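You operate a simulated robot arm through the tools that you are given. There is no shell and no other tool. Be economical: measure what you need, move in short steps, check, and stop when the job is done.

The job below is to be done with a simulated robot arm. You get a single attempt, and the scene is never put back.

Task
Brake spindle A, set the width to 130 mm and open the guide carriage up for a new cable.
Fine: brake before you open the yellow latch of the guide wheel and the join lever; leave the orange lever and spindle C.
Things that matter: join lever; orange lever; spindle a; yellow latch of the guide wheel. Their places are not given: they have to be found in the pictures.

The check looks at the end state, three seconds after you hand in, the way a careful person would. Anything else that was tipped, shoved, dropped, spilled or broken makes it a failure.

Robot
A 7-joint arm with a two-finger parallel gripper, fixed in place. Base frame: the origin is at the foot of the arm, x ahead of it, y to its left, z up. Readings come in mm, degrees, newtons and seconds.
With the tool pointing down near the work surface it reaches from about 260 to 680 mm from the base axis. Its first joint turns from -66.0 to 66.0 degrees. Payload 1.57 kg.
Tool frame: the origin (TCP) lies between the finger pads and is the grasp point; the fingertips stand 30 mm ahead of it; z points along the fingers, y is the line along which they close. Largest opening 110 mm; finger width 24, thickness 12; the body of the gripper, 48 by 112 mm, starts 78 mm behind the TCP.
Orientation is that of the tool frame in the base frame, as a unit quaternion [x, y, z, w]. With the fingers straight down and closing along the base's y, the tool's x points along the base's -x, its y along +y and its z along -z.

Tools
- The arm moves only by the tool drive_tool. Its argument "motion" is one flat list of numbers, 7 for each row, row after row: the finger opening in cm, from 0 to 11, then the shift along the tool's x, y, z in cm, then the turn, a rotation vector about the tool's x, y, z in rad. In form: [fingers, x, y, z, rx, ry, rz, fingers, x, y, z, rx, ry, rz, ...]. A call has 1 to 12 rows; each row is the pose to reach, as a shift and turn from the pose commanded when the call began, along the tool's axes at that moment. Each row takes 0.2 s and may step no farther than 50 mm and 8.6 degrees from the row before; otherwise, or with a gripper value out of range, the whole call is refused. A pose out of reach is approached as far as the arm can. The call stops where the force on the tool passes 40 N (or 10 N more than at its start, if that is more) or the arm is blocked; 0.2 s more then pass. The fingers move at their own pace (about 108 mm/s each) and stop on an object; they squeeze with about 40 N. The grip force told is the motor's: it shows also when the fingers shut on nothing. Time passes only in rows, and 0.2 s behind the last, so rows that repeat a pose let the fingers close. It gives the time, the measured TCP pose, the force on the tool (base axes), the opening and the grip force at its end, in the units of the frame above (readings bear some noise), with the torque about the TCP (base axes, N m) and any sound that the robot's microphone picked up, and new pictures: "pictures" is both (left out), scene, wrist or none.
- Cameras (640 x 400 px; columns grow to the right, rows downward): "scene" is fixed at [179.8, -416.8, 1402.3]; the picture's right is [0.61, -0.79, 0.00], its down [-0.50, -0.39, -0.77] and it looks along [0.61, 0.47, -0.64] (base axes); focal length 214 px, centre (320, 200). "wrist" rides on the gripper at [70, 16, -141] in the tool frame; the picture's right is [-0.23, 0.97, 0.00], its down [-0.86, -0.20, -0.48] and it looks along [-0.47, -0.11, 0.88] (tool axes); focal length 222 px, centre (320, 200).
- measure_at(camera, pixels): there is no depth. For up to 12 entries [column, row, z] of the newest picture of that camera ("zoom" is the newest enlarged one), the place [x, y] in the base frame at which the ray of that pixel passes the height z, good to about 2 mm, but the place of the scene camera against the robot may be out by one fixed shift of up to 18 mm in any direction. It takes no simulated time.
- enlarge(camera, box): a new picture of the part [left, top, right, bottom] of that camera's present view, enlarged. It takes no simulated time.
- job_done(): hands the job in; it is judged then, once.

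Work in short steps. Measure before you move; look again where a grasp or a placing could have gone wrong, and mend it. You have 80 turns and 200 pictures in all, those below and enlarged ones among them. Open the gripper and draw the arm clear of the work before you hand the job in, unless the task says otherwise; then end with one line.

The tools are called after "Call:" as name(argument=value, ...) on one line, values as JSON. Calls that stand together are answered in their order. drive_tool: Moves the arm, as the interface text tells. Its arguments: {"type":"object","properties":{"motion":{"type":"array"},"pictures":{"type":"string","enum":["both","scene","wrist","none"]}},"required":["motion"]} The other tools are called the same way: measure_at (camera, pixels) gives the place at which the rays of pixels pass given heights; enlarge (camera, box) takes an enlarged picture of a part of a camera's view; job_done () hands the job in.

At the start:

```text
time_s: 0.0
tcp_pos: [349.1, 40.8, 1285.6]
ee_rot: [0.001, 1.0, 0.0, 0.0]
ft_force: [-0.5, 0.7, -0.2]
wrist_torque: [0.02, 0.03, -0.03]
finger_gap: 110.0
grip_force: 0.0
```

scene: 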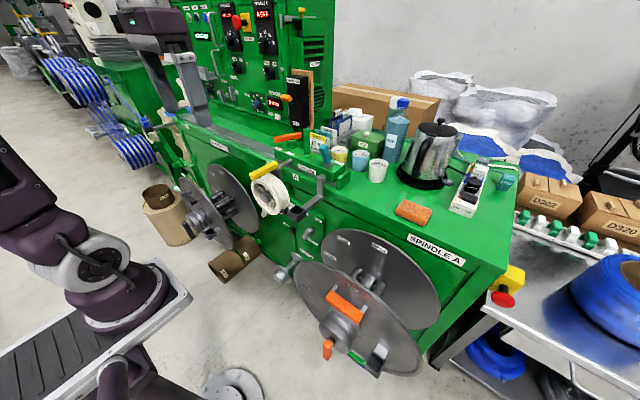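
wrist: 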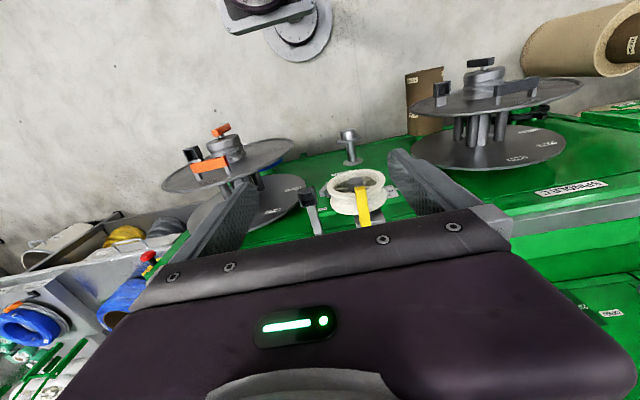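

The scene shows a machine with spindle A (around 370,300), a guide wheel with a yellow latch (265,175), and panels above. I enlarge the important parts.

Call:
enlarge(camera="scene", box=[230, 120, 350, 195])

Call:
enlarge(camera="scene", box=[260, 210, 460, 385])

Call:
enlarge(camera="scene", box=[180, 0, 340, 120])

Call:
enlarge(camera="scene", box=[170, 130, 350, 290])

```text
5.33 times, centred on (290, 158) of scene
```

zoom: 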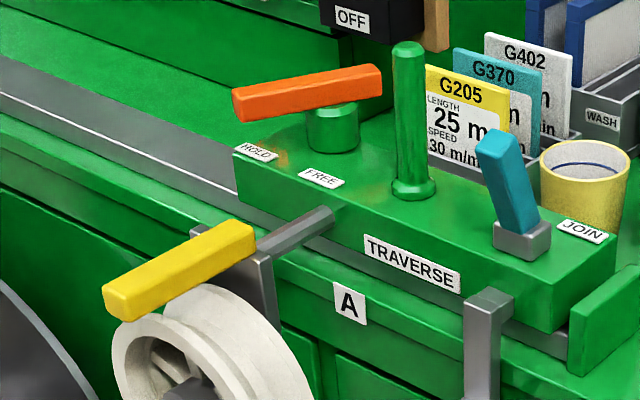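

```text
2.29 times, centred on (360, 298) of scene
```

zoom: 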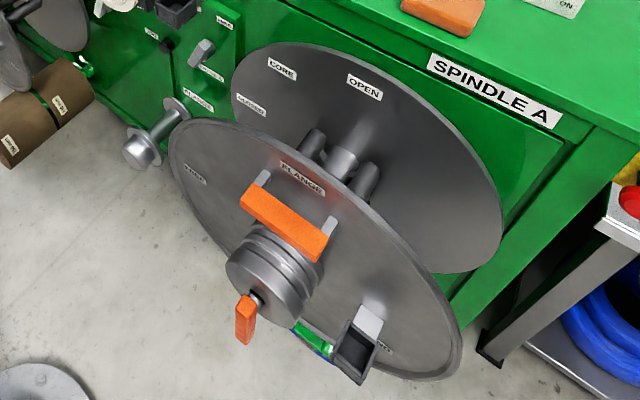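

```text
3.33 times, centred on (260, 60) of scene
```

zoom: 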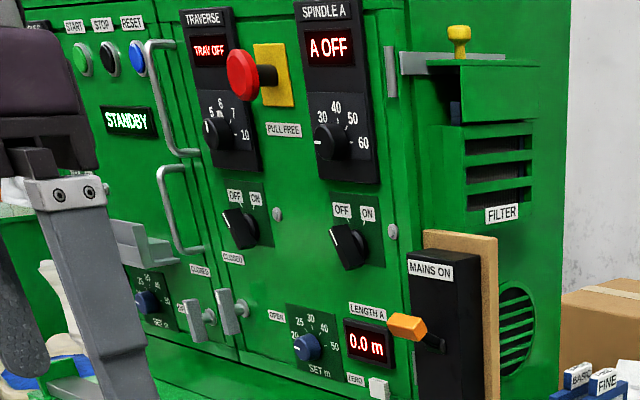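

```text
2.50 times, centred on (260, 210) of scene
```

zoom: 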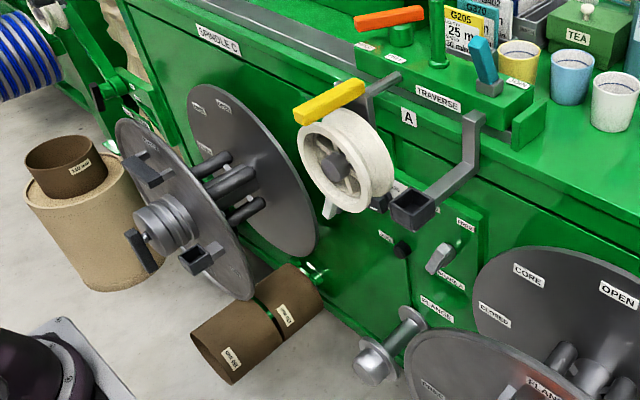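

I need to read the small labels near (310,235), the panel by spindle A, and the spindle itself.

Call:
enlarge(camera="scene", box=[270, 200, 340, 290])

Call:
enlarge(camera="scene", box=[310, 220, 400, 280])

Call:
enlarge(camera="scene", box=[310, 280, 400, 380])

Call:
enlarge(camera="scene", box=[300, 90, 400, 160])

Call:
enlarge(camera="wrist", box=[260, 110, 440, 240])

Call:
enlarge(camera="wrist", box=[130, 100, 340, 240])

```text
4.44 times, centred on (305, 245) of scene
```

zoom: 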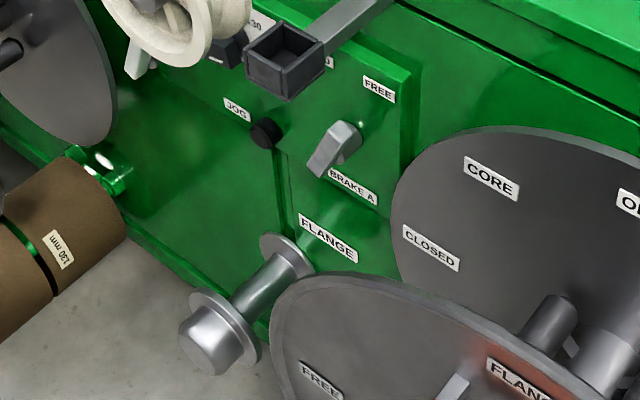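

```text
6.67 times, centred on (355, 250) of scene
```

zoom: 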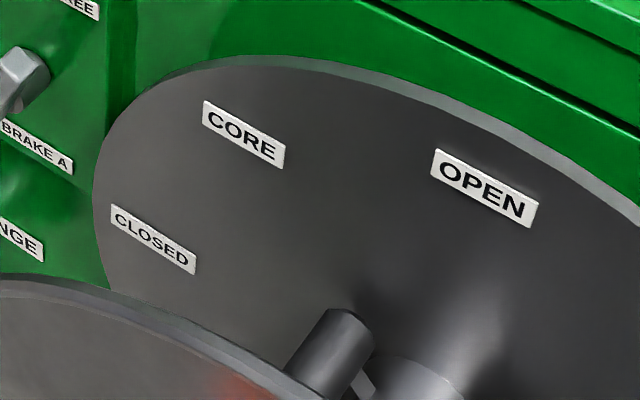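

```text
4.00 times, centred on (355, 330) of scene
```

zoom: 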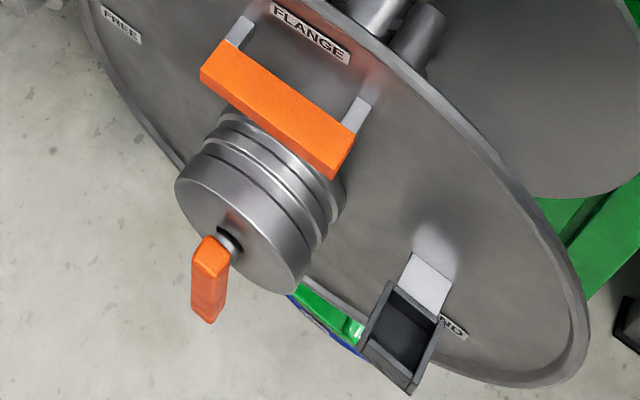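

```text
5.71 times, centred on (350, 125) of scene
```

zoom: 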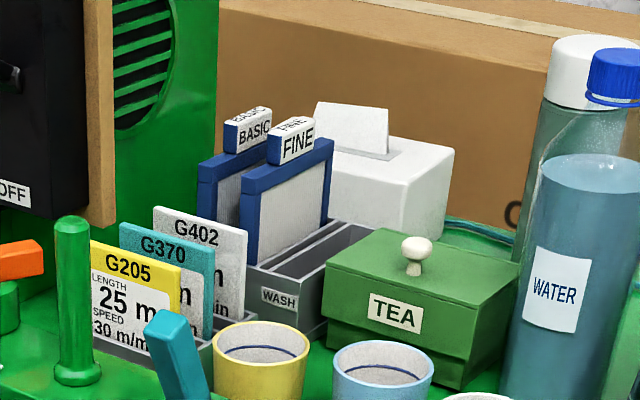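

```text
3.08 times, centred on (350, 175) of wrist
```

zoom: 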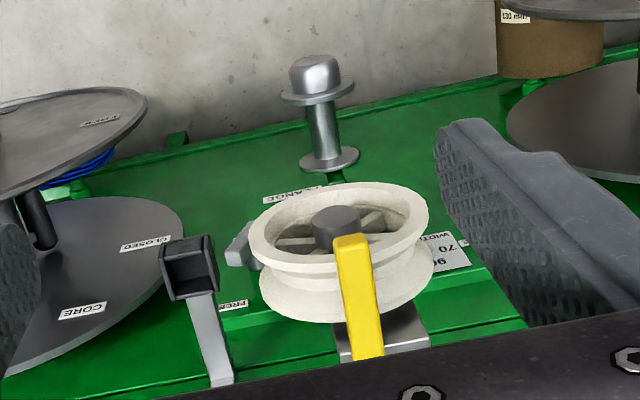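

```text
2.86 times, centred on (235, 170) of wrist
```

zoom: 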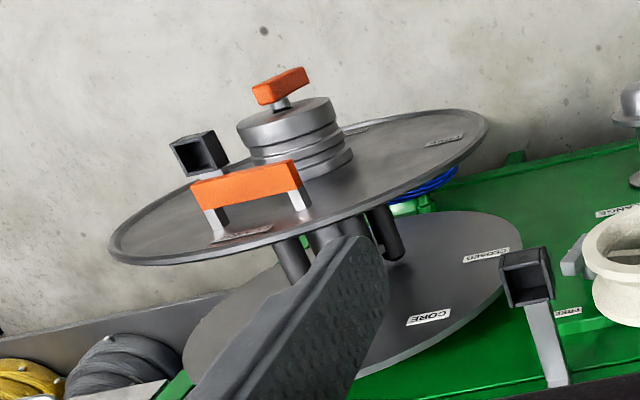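

Triangulating, the guide wheel is at about (538, 90, 931), and Brake A at about (630, -7, 705) on a front face that looks toward the robot. I lower the arm and pitch the tool forward for a better look.

Call:
drive_tool(motion=[5, 0, 0, 4, 0, -0.14, 0, 5, 0, 0, 8, 0, -0.28, 0, 5, 0, 0, 12, 0, -0.42, 0, 5, 0, 0, 16, 0, -0.56, 0, 5, 0, 0, 20, 0, -0.7, 0, 5, 0, 0, 24, 0, -0.84, 0])

```text
time_s: 1.4
tcp_pos: [360.2, 66.9, 1106.6]
ee_rot: [-0.007, 0.93, 0.01, 0.369]
ft_force: [0.3, 0.8, -0.7]
wrist_torque: [0.0, 0.0, -0.01]
finger_gap: 50.1
grip_force: 0.1
out of reach, approached as far as the arm can: row 5, 6
```

scene: 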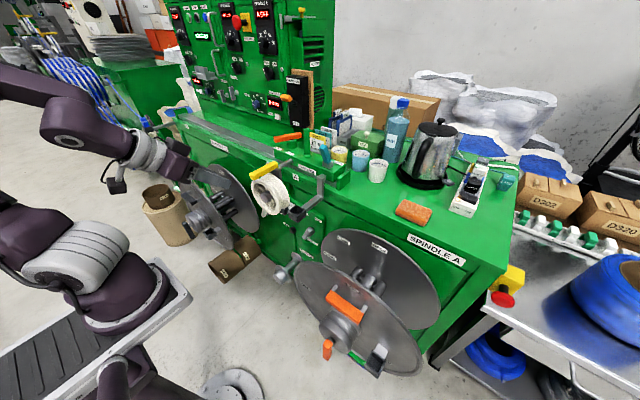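
wrist: 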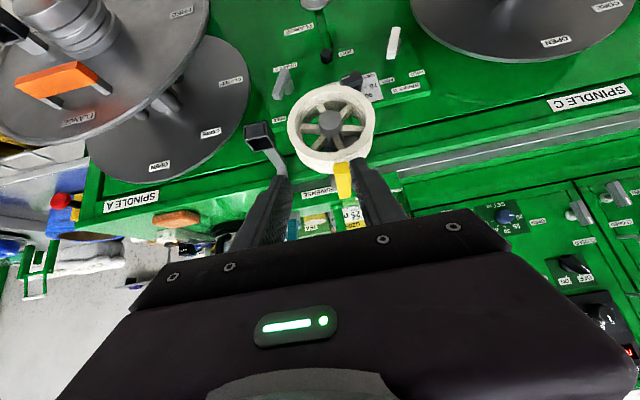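

The front panel is now visible, upside down, at (270-430, 10-110). I enlarge it.

Call:
enlarge(camera="wrist", box=[260, 0, 440, 112])

Call:
enlarge(camera="wrist", box=[320, 55, 400, 105])

Call:
enlarge(camera="wrist", box=[260, 50, 320, 110])

```text
3.56 times, centred on (350, 56) of wrist
```

zoom: 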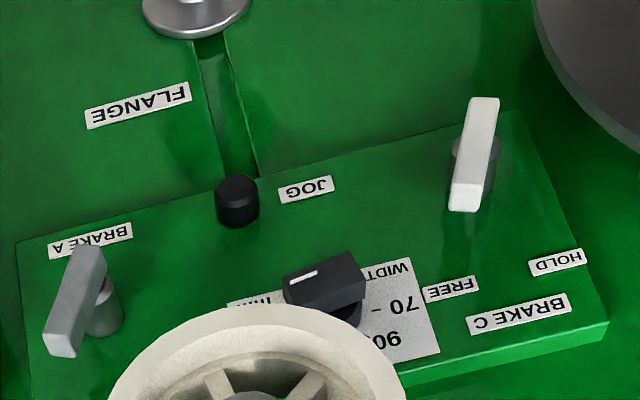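

```text
8.00 times, centred on (360, 80) of wrist
```

zoom: 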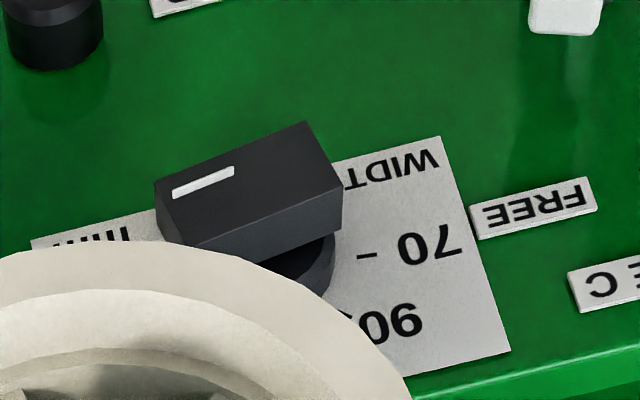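

```text
6.67 times, centred on (290, 80) of wrist
```

zoom: 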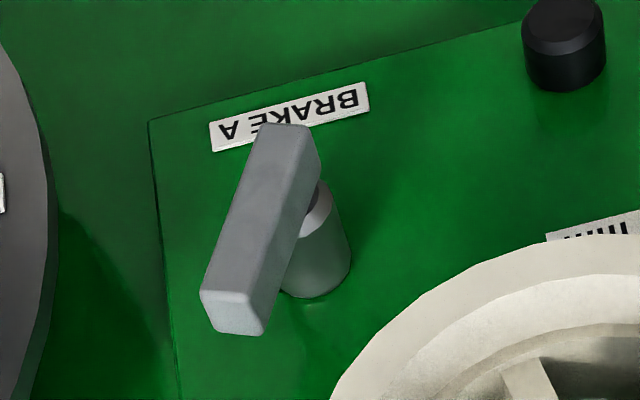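

The brake A bar is near vertical and the width knob hides behind the wheel. I go straight down about 200 mm, keeping the pitch, to look from the front.

Call:
drive_tool(motion=[5, 3.4, 0, 3.65, 0, 0, 0, 5, 6.8, 0, 7.3, 0, 0, 0, 5, 10.2, 0, 10.95, 0, 0, 0, 5, 13.6, 0, 14.6, 0, 0, 0, 5, 13.6, 0, 14.6, 0, 0, 0])

```text
time_s: 2.6
tcp_pos: [381.4, 112.8, 1062.1]
ee_rot: [-0.007, 0.93, 0.01, 0.367]
ft_force: [0.0, -0.5, -0.3]
wrist_torque: [-0.04, 0.0, 0.01]
finger_gap: 50.2
grip_force: 0.1
out of reach, approached as far as the arm can: row 1, 2, 3, 4, 5
```

scene: 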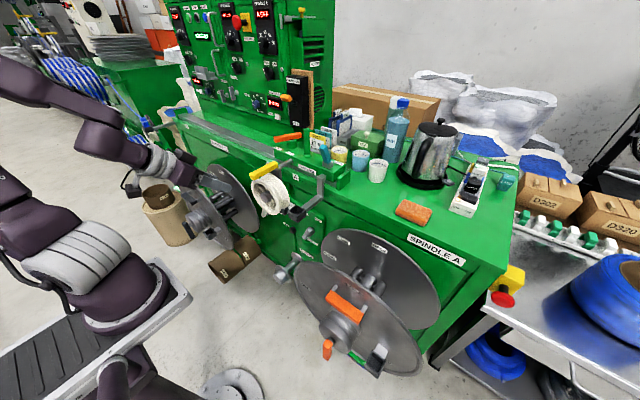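
wrist: 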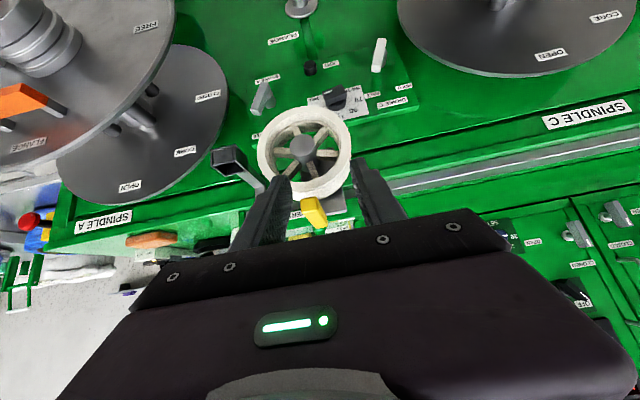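

The arm stalled at this steep pitch. I ease the pitch back (0.35 rad) with no shift to see where the commanded pose is and whether it becomes reachable.

Call:
drive_tool(motion=[5, 0, 0, 0, 0, 0.14, 0, 5, 0, 0, 0, 0, 0.28, 0, 5, 0, 0, 0, 0, 0.4, 0, 5, 0, 0, 0, 0, 0.4, 0], pictures="scene")

```text
time_s: 3.6
tcp_pos: [379.3, 112.7, 1064.8]
ee_rot: [-0.009, 0.984, 0.009, 0.176]
ft_force: [-0.2, -0.6, -0.1]
wrist_torque: [0.01, -0.01, -0.03]
finger_gap: 50.0
grip_force: 0.0
out of reach, approached as far as the arm can: row 1
```

scene: 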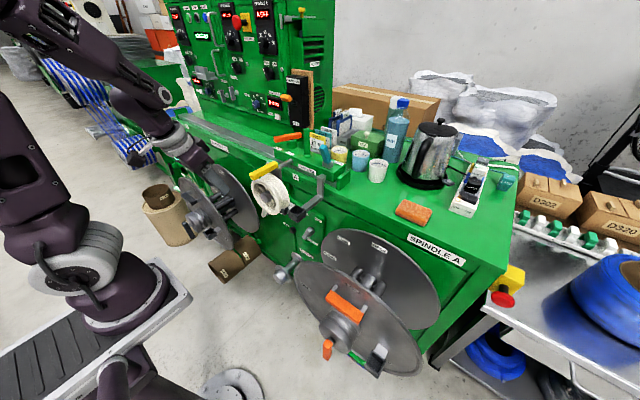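

Commanded pose resets to the reached one. At 20° pitch I now move to about (400, 0, 900) in small steps.

Call:
drive_tool(motion=[5, 0.8, -2.26, 3.24, 0, 0, 0, 5, 1.5, -4.5, 6.5, 0, 0, 0, 5, 2.3, -6.8, 9.7, 0, 0, 0, 5, 3, -9, 13, 0, 0, 0, 5, 3.8, -11.3, 16.2, 0, 0, 0, 5, 3.8, -11.3, 16.2, 0, 0, 0])

```text
time_s: 5.0
tcp_pos: [402.5, 0.7, 900.9]
ee_rot: [-0.008, 0.984, 0.009, 0.176]
ft_force: [0.5, -0.5, 0.2]
wrist_torque: [0.03, 0.0, 0.02]
finger_gap: 50.2
grip_force: 0.0
```

scene: 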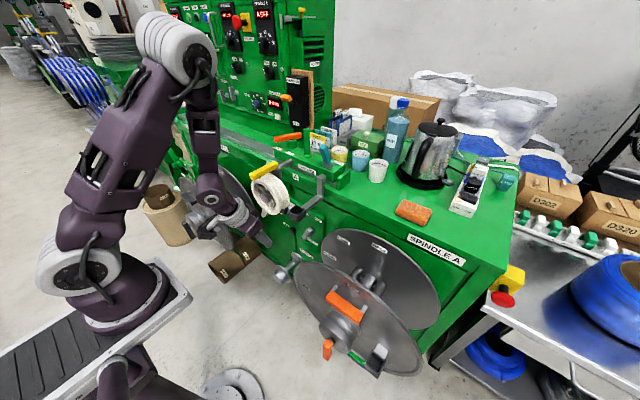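
wrist: 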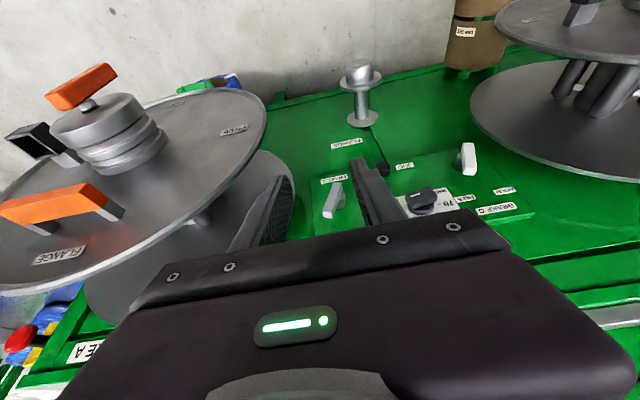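

Good, reachable. I now pitch up further at this lower place, while dropping a little.

Call:
drive_tool(motion=[5, 0, 0, 0, 0, -0.14, 0, 5, 0, 0, 0, 0, -0.28, 0, 5, 0, 0, 0, 0, -0.42, 0, 5, 0, 0, 0, 0, -0.56, 0, 5, 0, 0, 0, 0, -0.7, 0, 5, 0, 0, 0, 0, -0.84, 0, 5, 0, 0, 0, 0, -0.98, 0, 5, 0, 0, 0, 0, -1.12, 0, 5, 0, 0, 0, 0, -1.2, 0])

```text
time_s: 7.0
tcp_pos: [424.8, -6.5, 848.0]
ee_rot: [-0.001, 0.712, 0.012, 0.702]
ft_force: [0.0, -0.8, 0.5]
wrist_torque: [0.02, 0.0, -0.01]
finger_gap: 49.8
grip_force: 0.0
out of reach, approached as far as the arm can: row 1, 2, 3, 4, 5, 6, 7, 8, 9
```

scene: 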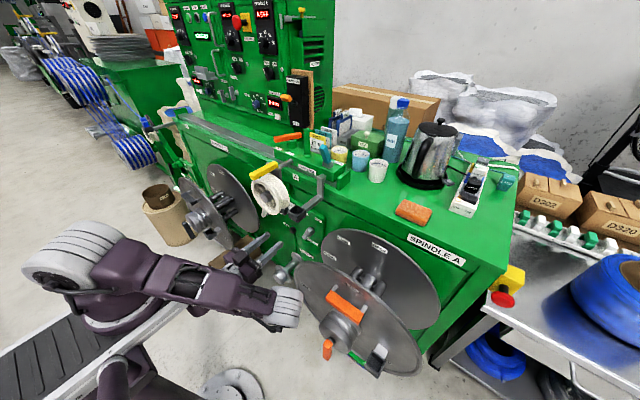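
wrist: 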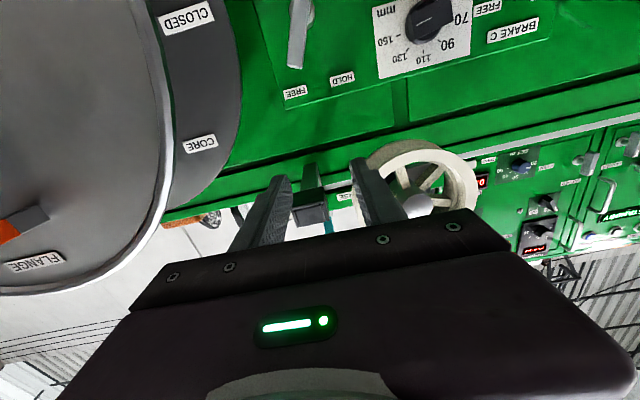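

The tool is horizontal now at z 848, with the wrist seeing the Width dial (430,30), Brake A and its FREE/HOLD labels (295,90)/(342,78). Enlarging these.

Call:
enlarge(camera="wrist", box=[260, 0, 380, 110])

Call:
enlarge(camera="wrist", box=[365, 0, 485, 80])

Call:
enlarge(camera="scene", box=[200, 180, 360, 340])

```text
3.64 times, centred on (320, 55) of wrist
```

zoom: 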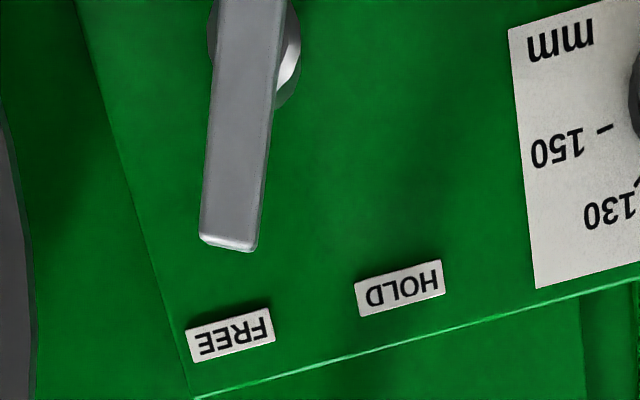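

```text
5.00 times, centred on (425, 40) of wrist
```

zoom: 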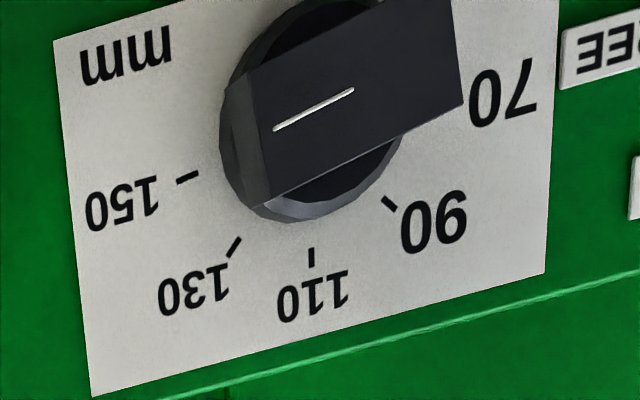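

```text
2.50 times, centred on (280, 260) of scene
```

zoom: 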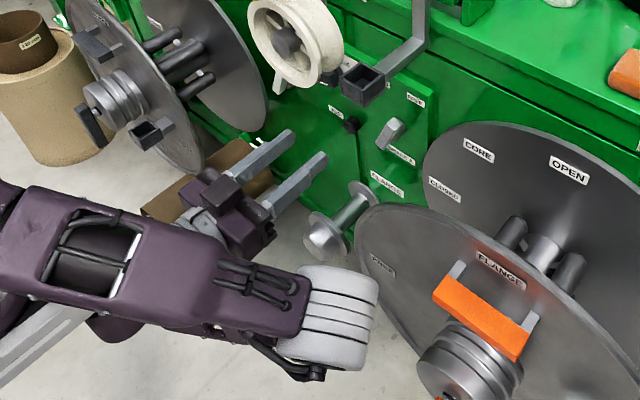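

Readout: Width is at 150 (130 is one mark counter-clockwise); Brake A's lever points up at FREE, HOLD is to its upper left, so also counter-clockwise. Triangulation puts the brake lever tip at about (625,-15,753) and the width knob at (640,161,747). I lower the tool to z≈742 for a frontal view.

Call:
drive_tool(motion=[5, 2.6, 0, 0.5, 0, 0, 0, 5, 5.2, 0, 1, 0, 0, 0, 5, 7.8, -0.4, 1.7, 0, 0, 0, 5, 10.6, -0.7, 2.5, 0, 0, 0, 5, 10.6, -0.7, 2.5, 0, 0, 0])

```text
time_s: 8.2
tcp_pos: [463.5, -28.2, 759.3]
ee_rot: [-0.002, 0.714, 0.013, 0.7]
ft_force: [0.2, 0.4, -1.0]
wrist_torque: [-0.01, -0.02, -0.02]
finger_gap: 50.1
grip_force: 0.2
out of reach, approached as far as the arm can: row 2, 3, 4, 5
```

scene: 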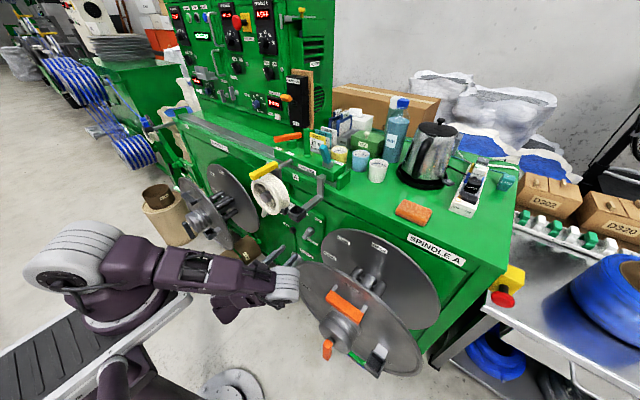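
wrist: 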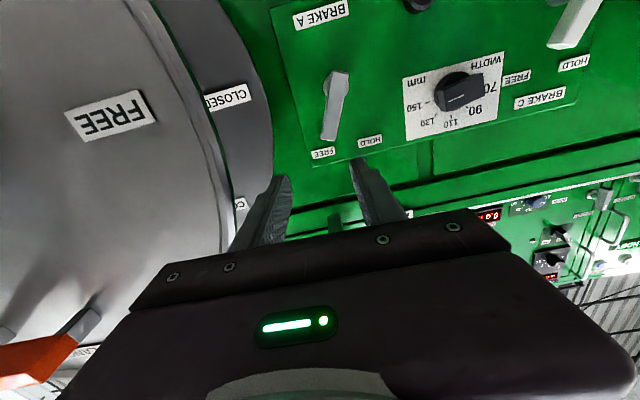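

Lever computed: pivot about (y 8, z 699), tip (-16, 760) at x≈625, FREE/HOLD about ±23° around vertical. Spindle A's front flange rim is near (455, -76…-97), so I'll stay at y≈0, straddle the lever with a 60 mm gap and push it in +y with the right finger. First approach to x≈540.

Call:
drive_tool(motion=[6, 0.4, 1.3, 0, 0, 0, 0, 6, 0.8, 2.7, 2, 0, 0, 0, 6, 1.2, 2.65, 5, 0, 0, 0, 6, 1.25, 2.64, 7.6, 0, 0, 0, 6, 1.25, 2.64, 7.6, 0, 0, 0])

```text
time_s: 9.4
tcp_pos: [538.8, -1.2, 746.2]
ee_rot: [-0.002, 0.712, 0.012, 0.702]
ft_force: [0.3, 0.8, -0.6]
wrist_torque: [-0.03, 0.01, 0.04]
finger_gap: 60.2
grip_force: 0.0
out of reach, approached as far as the arm can: row 1, 2
```

scene: 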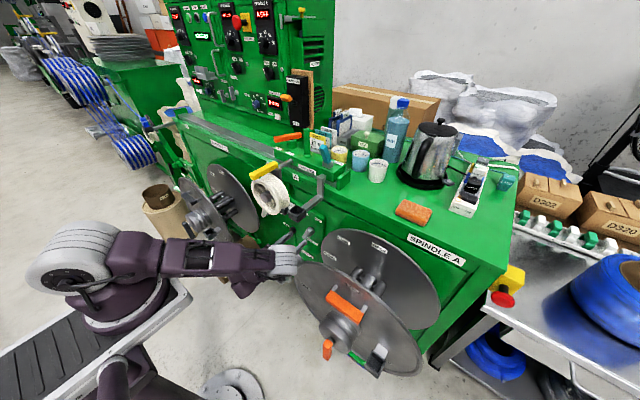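
wrist: 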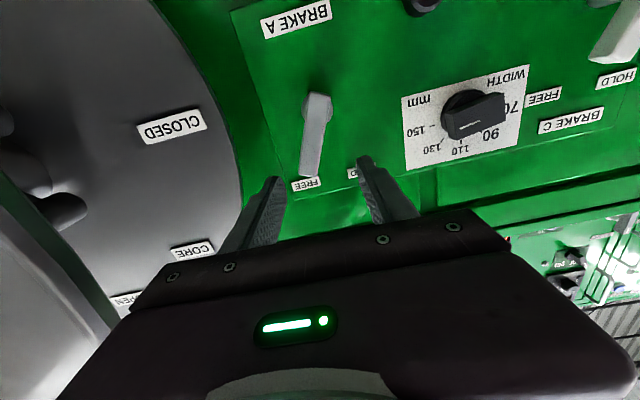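

The lever tip re-triangulates to (611,-15,757), between the open fingers in y. I advance 52 mm so the fingertips overlap the bar in depth.

Call:
drive_tool(motion=[6, 0, 0, 2, 0, 0, 0, 6, 0, -0.05, 4, 0, 0, 0, 6, 0, -0.1, 5.2, 0, 0, 0, 6, 0, -0.1, 5.2, 0, 0, 0])

```text
time_s: 10.4
tcp_pos: [591.6, -0.8, 743.8]
ee_rot: [-0.003, 0.713, 0.013, 0.701]
ft_force: [0.2, -0.3, 0.3]
wrist_torque: [0.01, -0.03, 0.01]
finger_gap: 60.0
grip_force: 0.3
```

scene: 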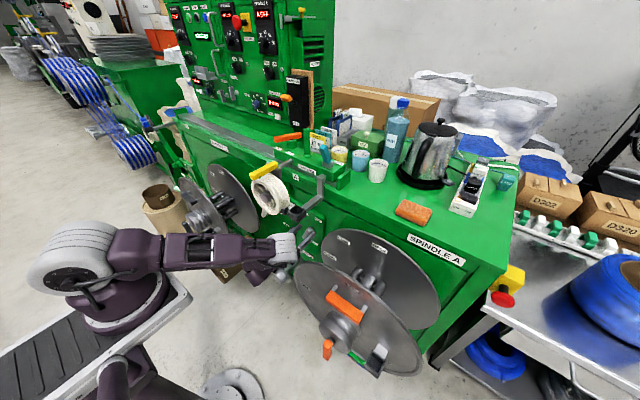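
wrist: 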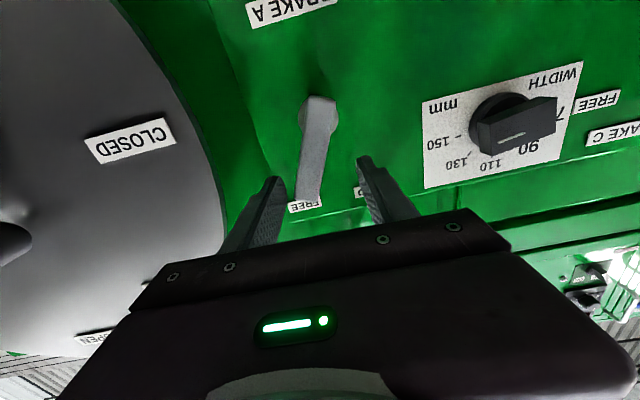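

The lever sits between the fingertips (275,180) and (362,160). I push toward +y in steps and look.

Call:
drive_tool(motion=[6, 0, 1, 0, 0, 0, 0, 6, 0, 2, 0, 0, 0, 0, 6, 0, 3, 0, 0, 0, 0, 6, 0, 3, 0, 0, 0, 0], pictures="wrist")

```text
time_s: 11.4
tcp_pos: [589.1, 29.2, 744.7]
ee_rot: [-0.003, 0.713, 0.012, 0.701]
ft_force: [0.7, -1.9, 0.8]
wrist_torque: [-0.01, -0.03, -0.03]
finger_gap: 61.1
grip_force: 0.9
```

wrist: 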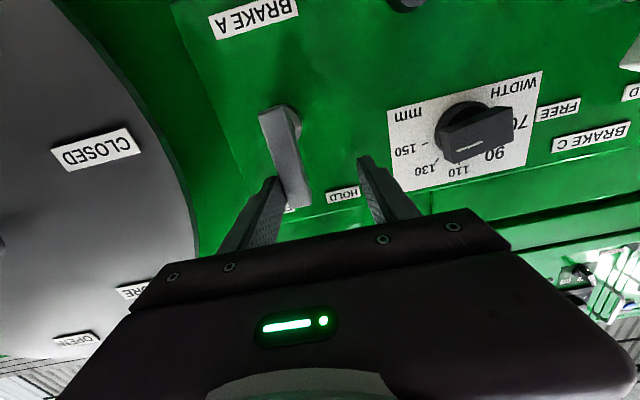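

The lever moves freely (about 2 N) and is now past vertical. I push another ~20 mm toward HOLD.

Call:
drive_tool(motion=[6, 0, 0.7, 0, 0, 0, 0, 6, 0, 1.4, 0, 0, 0, 0, 6, 0, 2, 0, 0, 0, 0, 6, 0, 2, 0, 0, 0, 0], pictures="wrist")

```text
time_s: 12.4
tcp_pos: [588.3, 49.1, 746.1]
ee_rot: [-0.001, 0.712, 0.011, 0.702]
ft_force: [-1.6, -13.0, 2.0]
wrist_torque: [-0.27, 0.09, -0.47]
finger_gap: 71.6
grip_force: 6.3
```

wrist: 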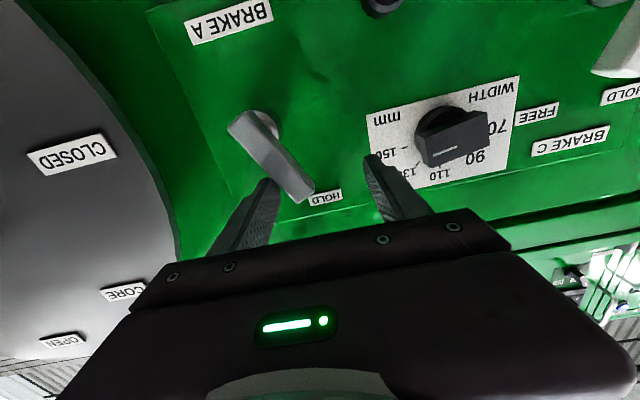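

The force rose to 13 N against an end stop with the lever at HOLD (tip 308,198 by the label 325,197). I back off the finger, withdraw, and look at the brake and the width knob.

Call:
drive_tool(motion=[6, 0, -1.2, 0, 0, 0, 0, 6, 0, -1.2, 0, 0, 0, 0, 6, 0, -1.2, -3, 0, 0, 0, 7, 0, -1.2, -7, 0, 0, 0, 7, 0, 3, -9, 0, 0, 0, 7, 0, 7.5, -9, 0, 0, 0, 7, 0, 11, -9, 0, 0, 0, 7, 0, 11, -9, 0, 0, 0])

```text
time_s: 14.2
tcp_pos: [547.7, 159.4, 748.9]
ee_rot: [-0.002, 0.714, 0.013, 0.7]
ft_force: [0.0, 0.5, 0.4]
wrist_torque: [0.0, 0.04, 0.01]
finger_gap: 70.1
grip_force: 0.1
out of reach, approached as far as the arm can: row 5, 6, 7, 8
```

scene: 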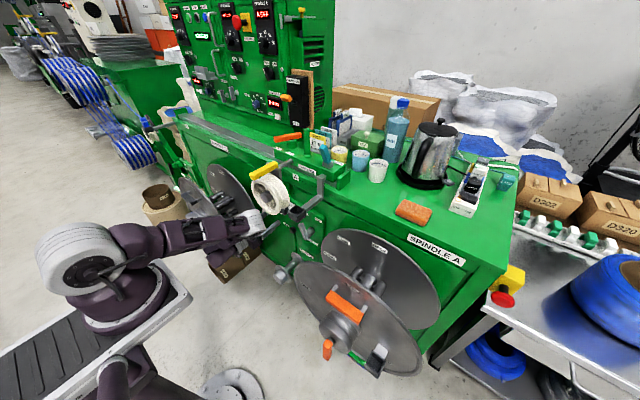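
wrist: 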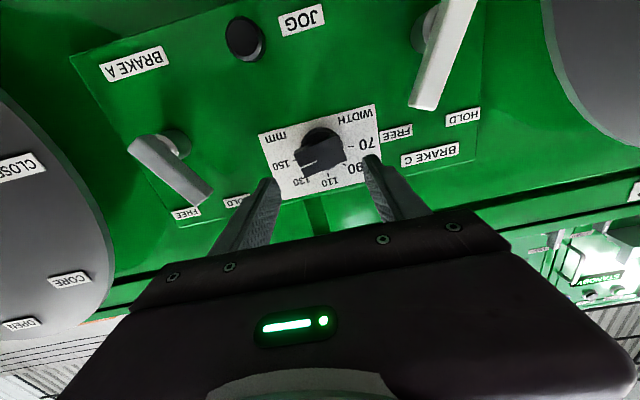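

Brake stays over at HOLD side. Now zoom on the width knob at (320,155).

Call:
enlarge(camera="wrist", box=[250, 90, 400, 210])

Call:
enlarge(camera="scene", box=[200, 150, 340, 290])

```text
3.33 times, centred on (325, 150) of wrist
```

zoom: 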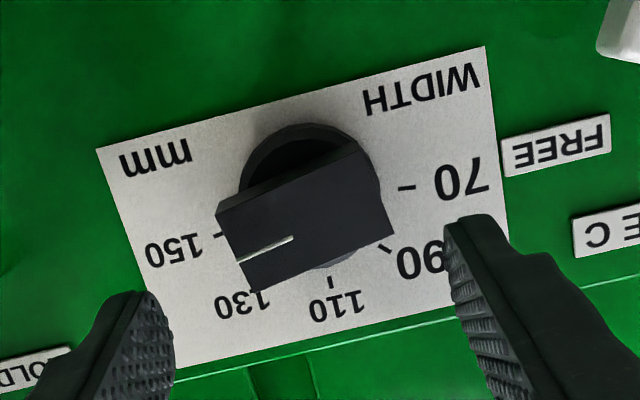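

```text
2.86 times, centred on (270, 220) of scene
```

zoom: 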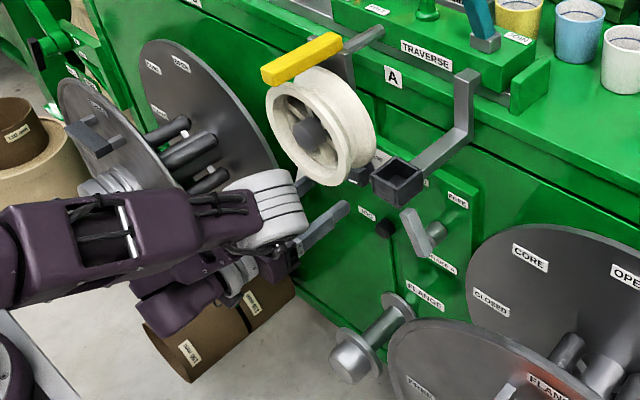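

Dial geometry: marks 37.5° apart, knob at 150 (≈15° above horizontal right); centre about (664 panel, front 624; y 162, z 744). The wrist joint (gray) could come near the wheel's underside when advancing, so I pitch the tool up ~17° to lower the wrist first.

Call:
drive_tool(motion=[7, 0, 0, 0, 0, -0.1, 0, 7, 0, 0, 0, 0, -0.2, 0, 7, 0, 0, 0, 0, -0.3, 0, 7, 0, 0, 0, 0, -0.3, 0])

Call:
enlarge(camera="scene", box=[200, 150, 340, 290])

```text
time_s: 15.2
tcp_pos: [548.6, 152.8, 753.7]
ee_rot: [-0.002, 0.611, 0.008, 0.791]
ft_force: [-0.1, 0.1, -0.1]
wrist_torque: [0.0, 0.03, -0.01]
finger_gap: 70.2
grip_force: 0.0
out of reach, approached as far as the arm can: row 1, 2, 3, 4
```

scene: 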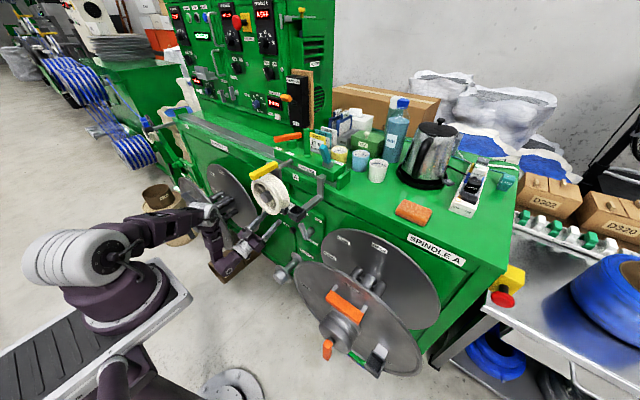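
wrist: 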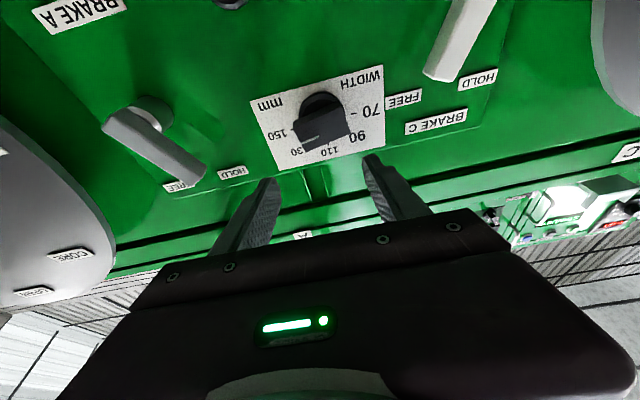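

```text
2.86 times, centred on (270, 220) of scene
```

zoom: 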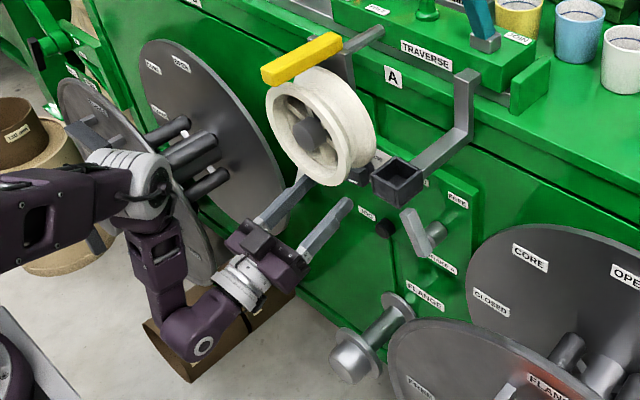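

The arm is now posed with the wrist well below the wheel. I align roll with the knob bar (-0.26 rad), centre on (162, 738) and advance halfway, then check.

Call:
drive_tool(motion=[7, 0.8, 0.4, -0.2, 0, 0, -0.13, 7, 1.52, 0.85, -0.4, 0, 0, -0.26, 7, 2.1, 0.85, 1.5, 0, 0, -0.26, 7, 2.1, 0.85, 1.5, 0, 0, -0.26])

Call:
enlarge(camera="wrist", box=[230, 60, 430, 220])

```text
time_s: 16.2
tcp_pos: [557.4, 166.3, 761.9]
ee_rot: [-0.078, 0.595, -0.092, 0.794]
ft_force: [0.3, 0.1, 0.2]
wrist_torque: [-0.02, 0.01, 0.0]
finger_gap: 70.1
grip_force: 0.1
out of reach, approached as far as the arm can: row 1, 2, 3, 4
```

scene: 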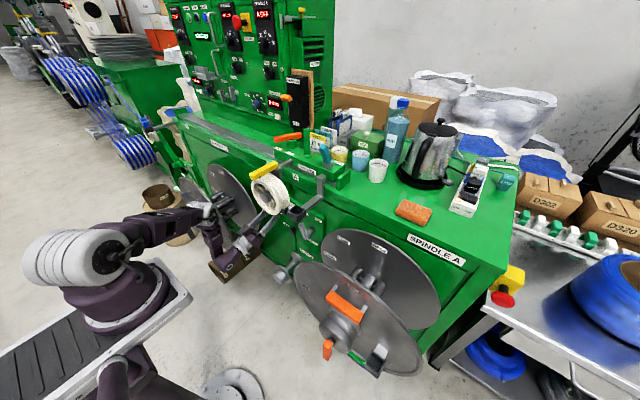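
wrist: 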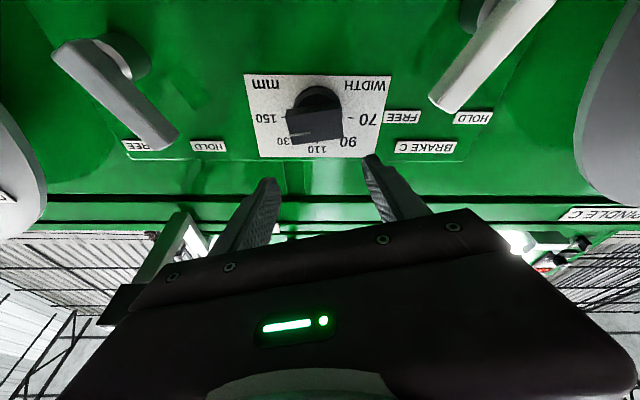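

```text
2.50 times, centred on (330, 140) of wrist
```

zoom: 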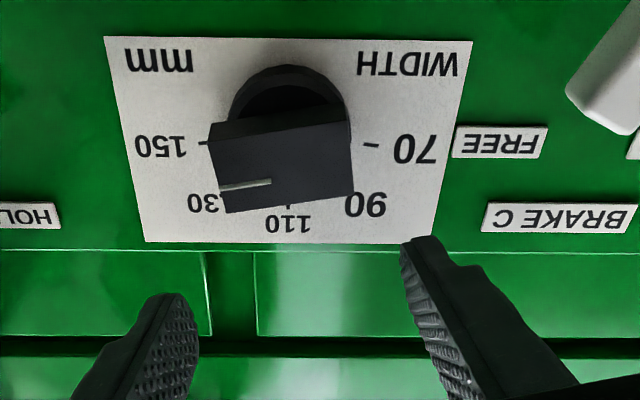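

The arm only partly followed: it's at (557,166,762), still too high. The roll now matches the knob bar; I command the remaining descent in smaller steps.

Call:
drive_tool(motion=[7, 0.8, 0, 0, 0, 0, 0, 7, 1.6, 0.1, 0.2, 0, 0, 0, 7, 2.4, 0.2, 0.6, 0, 0, 0, 7, 2.88, 0.28, 1.24, 0, 0, 0, 7, 2.88, 0.28, 1.24, 0, 0, 0])

```text
time_s: 17.4
tcp_pos: [566.4, 169.2, 761.1]
ee_rot: [-0.078, 0.595, -0.092, 0.795]
ft_force: [0.1, -0.9, -0.1]
wrist_torque: [0.05, -0.02, 0.0]
finger_gap: 69.9
grip_force: 0.0
out of reach, approached as far as the arm can: row 1, 2, 3, 4, 5
```

scene: 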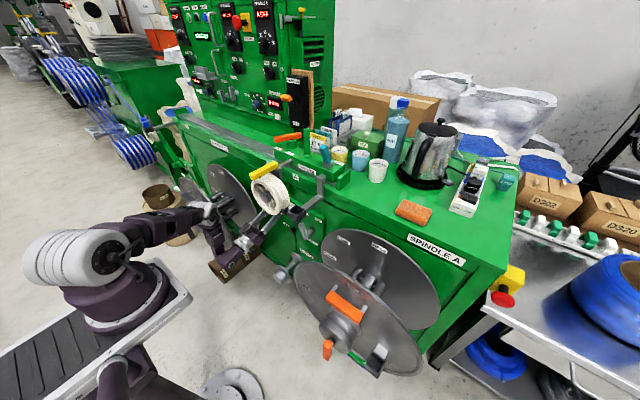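
wrist: 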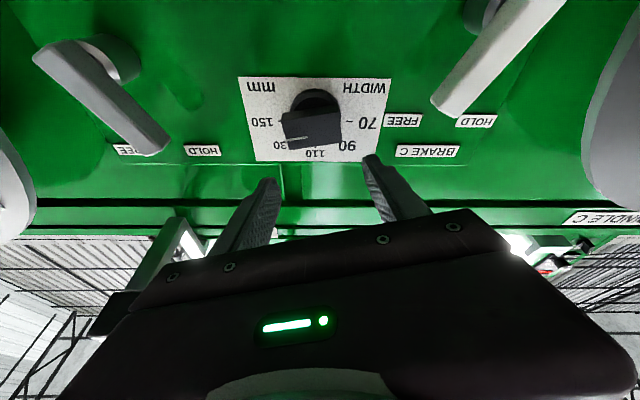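

The shoulder limit stops the descent while the tool points up. I pitch back to about level (0.27 rad about base y), keeping this arm posture, while going down.

Call:
drive_tool(motion=[7, 0, 0, -0.3, -0.03, 0.12, 0, 7, 0, 0, -0.6, -0.06, 0.24, 0, 7, 1, 0, -0.6, -0.065, 0.265, 0, 7, 1.9, 0, -0.6, -0.065, 0.265, 0, 7, 1.9, 0, -0.6, -0.065, 0.265, 0])

```text
time_s: 18.6
tcp_pos: [565.5, 163.3, 744.4]
ee_rot: [-0.091, 0.697, -0.083, 0.706]
ft_force: [0.4, -0.3, -0.3]
wrist_torque: [-0.01, 0.01, -0.01]
finger_gap: 70.0
grip_force: 0.1
```

scene: 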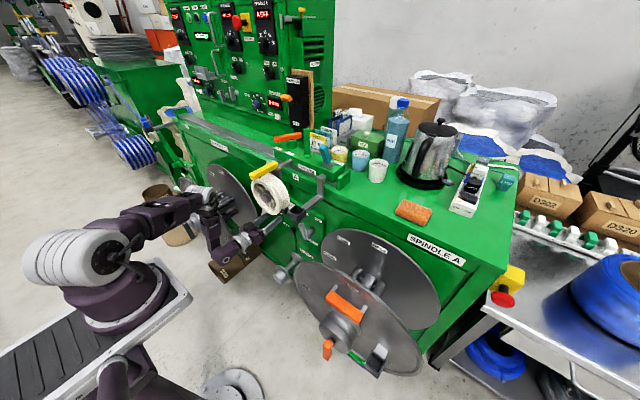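
wrist: 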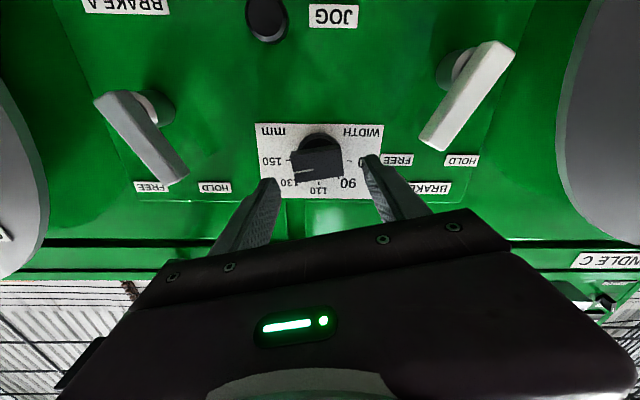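

Now level at (565,163,744) with fingers astride the knob. I check arm clearance against spindle C, then advance.

Call:
enlarge(camera="scene", box=[140, 140, 300, 290])

Call:
drive_tool(motion=[7, 0, -0.1, 2, 0, 0, 0, 7, 0, -0.2, 4.0, 0, 0, 0, 7, 0, -0.2, 4.7, 0, 0, 0, 7, 0, -0.2, 4.7, 0, 0, 0])

Call:
enlarge(camera="wrist", box=[230, 100, 430, 240])

```text
2.67 times, centred on (220, 215) of scene
```

zoom: 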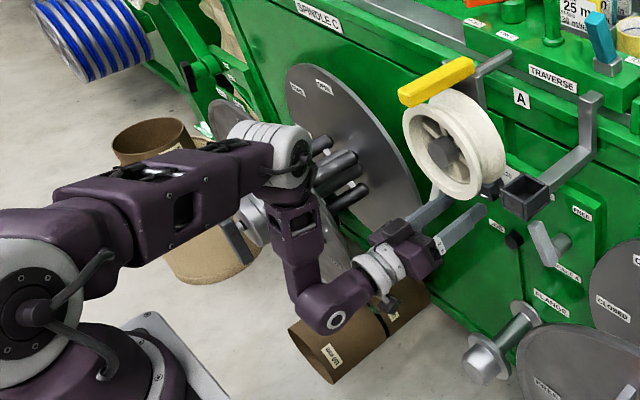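

```text
time_s: 19.6
tcp_pos: [612.9, 161.5, 745.8]
ee_rot: [-0.092, 0.697, -0.082, 0.706]
ft_force: [-0.7, -0.5, -0.4]
wrist_torque: [-0.01, -0.01, 0.01]
finger_gap: 70.0
grip_force: 0.1
```

scene: 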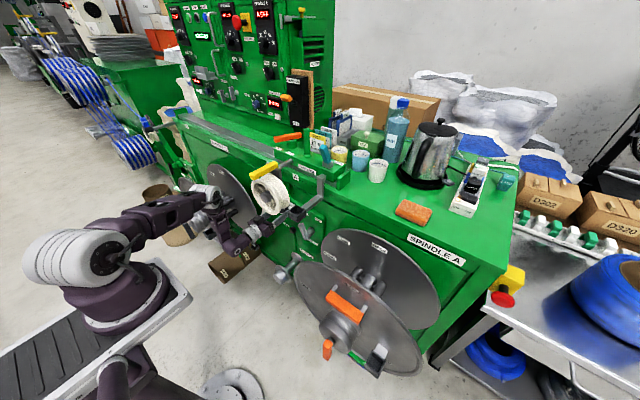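
wrist: 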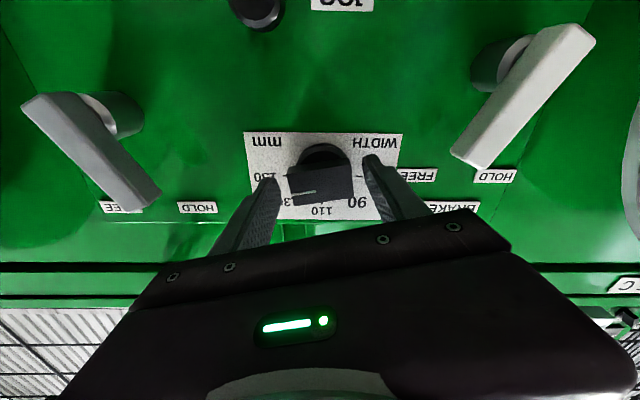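

```text
2.86 times, centred on (330, 170) of wrist
```

zoom: 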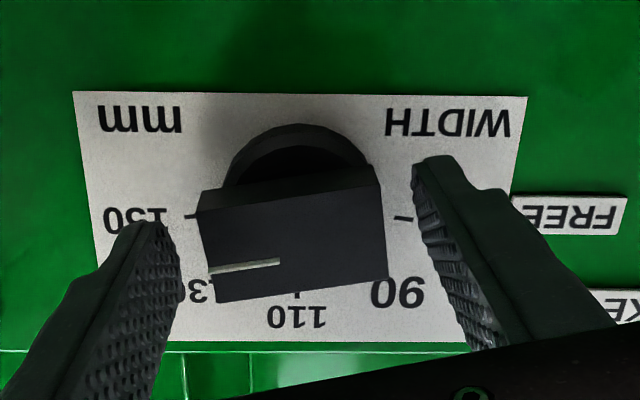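

The fingertips straddle the knob ends. Close the fingers on it.

Call:
drive_tool(motion=[4, 0, 0, 0, 0, 0, 0, 4, 0, 0, 0, 0, 0, 0, 4, 0, 0, 0, 0, 0, 0], pictures="wrist")

Call:
enlarge(camera="wrist", box=[230, 100, 430, 240])

```text
time_s: 20.4
tcp_pos: [613.6, 163.0, 744.9]
ee_rot: [-0.091, 0.698, -0.081, 0.706]
ft_force: [3.9, 10.7, -5.3]
wrist_torque: [0.01, 0.08, -0.27]
finger_gap: 47.9
grip_force: 44.9
```

wrist: 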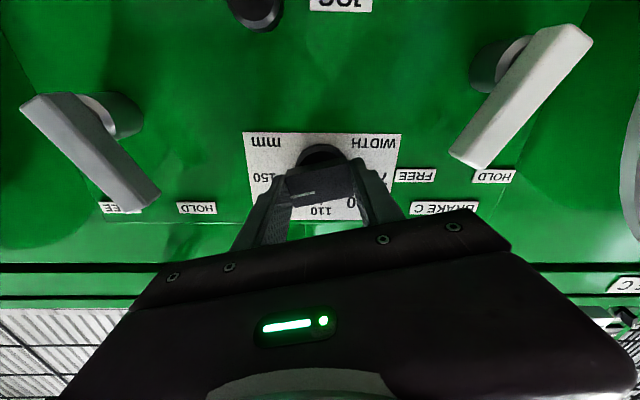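

```text
2.86 times, centred on (330, 170) of wrist
```

zoom: 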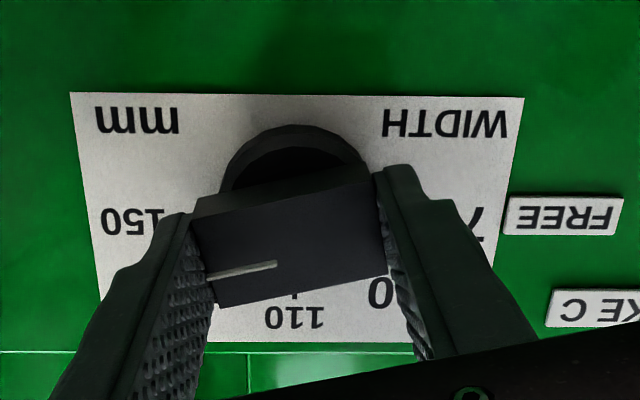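

Gripped (gap 48 mm, 45 N), tool roll ≈14°, matching the 15° of the 150 mark. Turn counter-clockwise by 0.654 rad to 130.

Call:
drive_tool(motion=[4, 0, 0, 0, 0, 0, -0.11, 4, 0, 0, 0, 0, 0, -0.22, 4, 0, 0, 0, 0, 0, -0.33, 4, 0, 0, 0, 0, 0, -0.44, 4, 0, 0, 0, 0, 0, -0.55, 4, 0, 0, 0, 0, 0, -0.654, 4, 0, 0, 0, 0, 0, -0.654])

Call:
enlarge(camera="wrist", box=[230, 100, 430, 240])

```text
time_s: 22.0
tcp_pos: [613.2, 162.3, 745.8]
ee_rot: [-0.312, 0.63, -0.304, 0.643]
ft_force: [-4.1, 13.6, 1.7]
wrist_torque: [0.06, -0.08, 0.26]
finger_gap: 47.6
grip_force: 45.1
```

scene: 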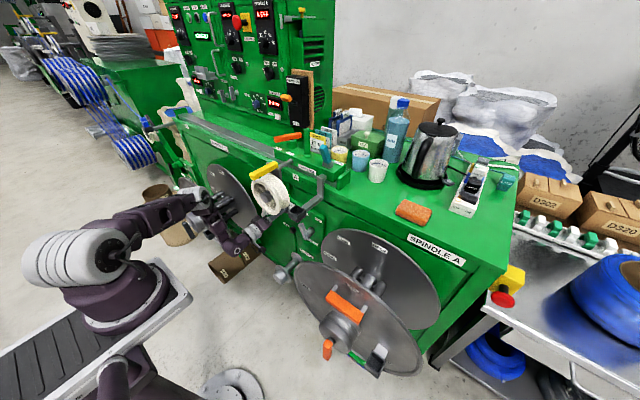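
wrist: 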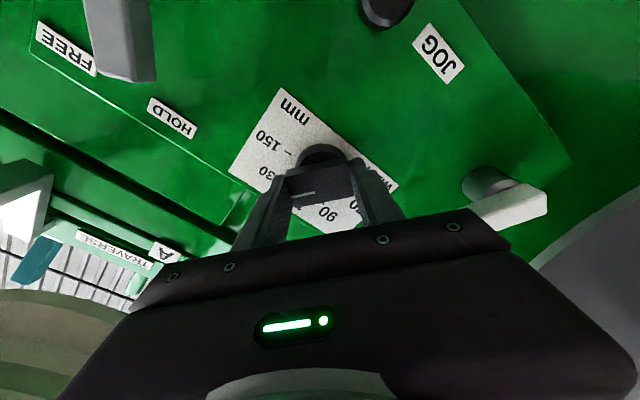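

```text
2.86 times, centred on (330, 170) of wrist
```

zoom: 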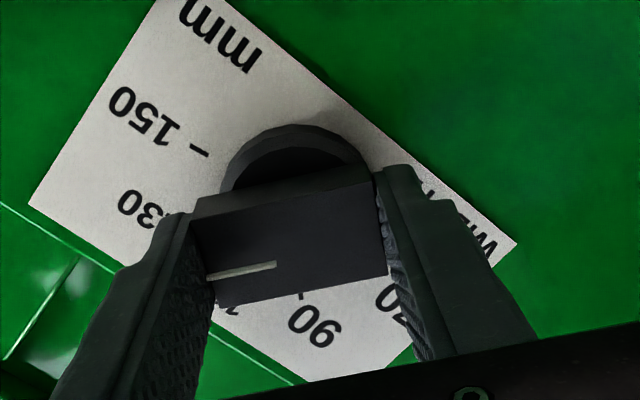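

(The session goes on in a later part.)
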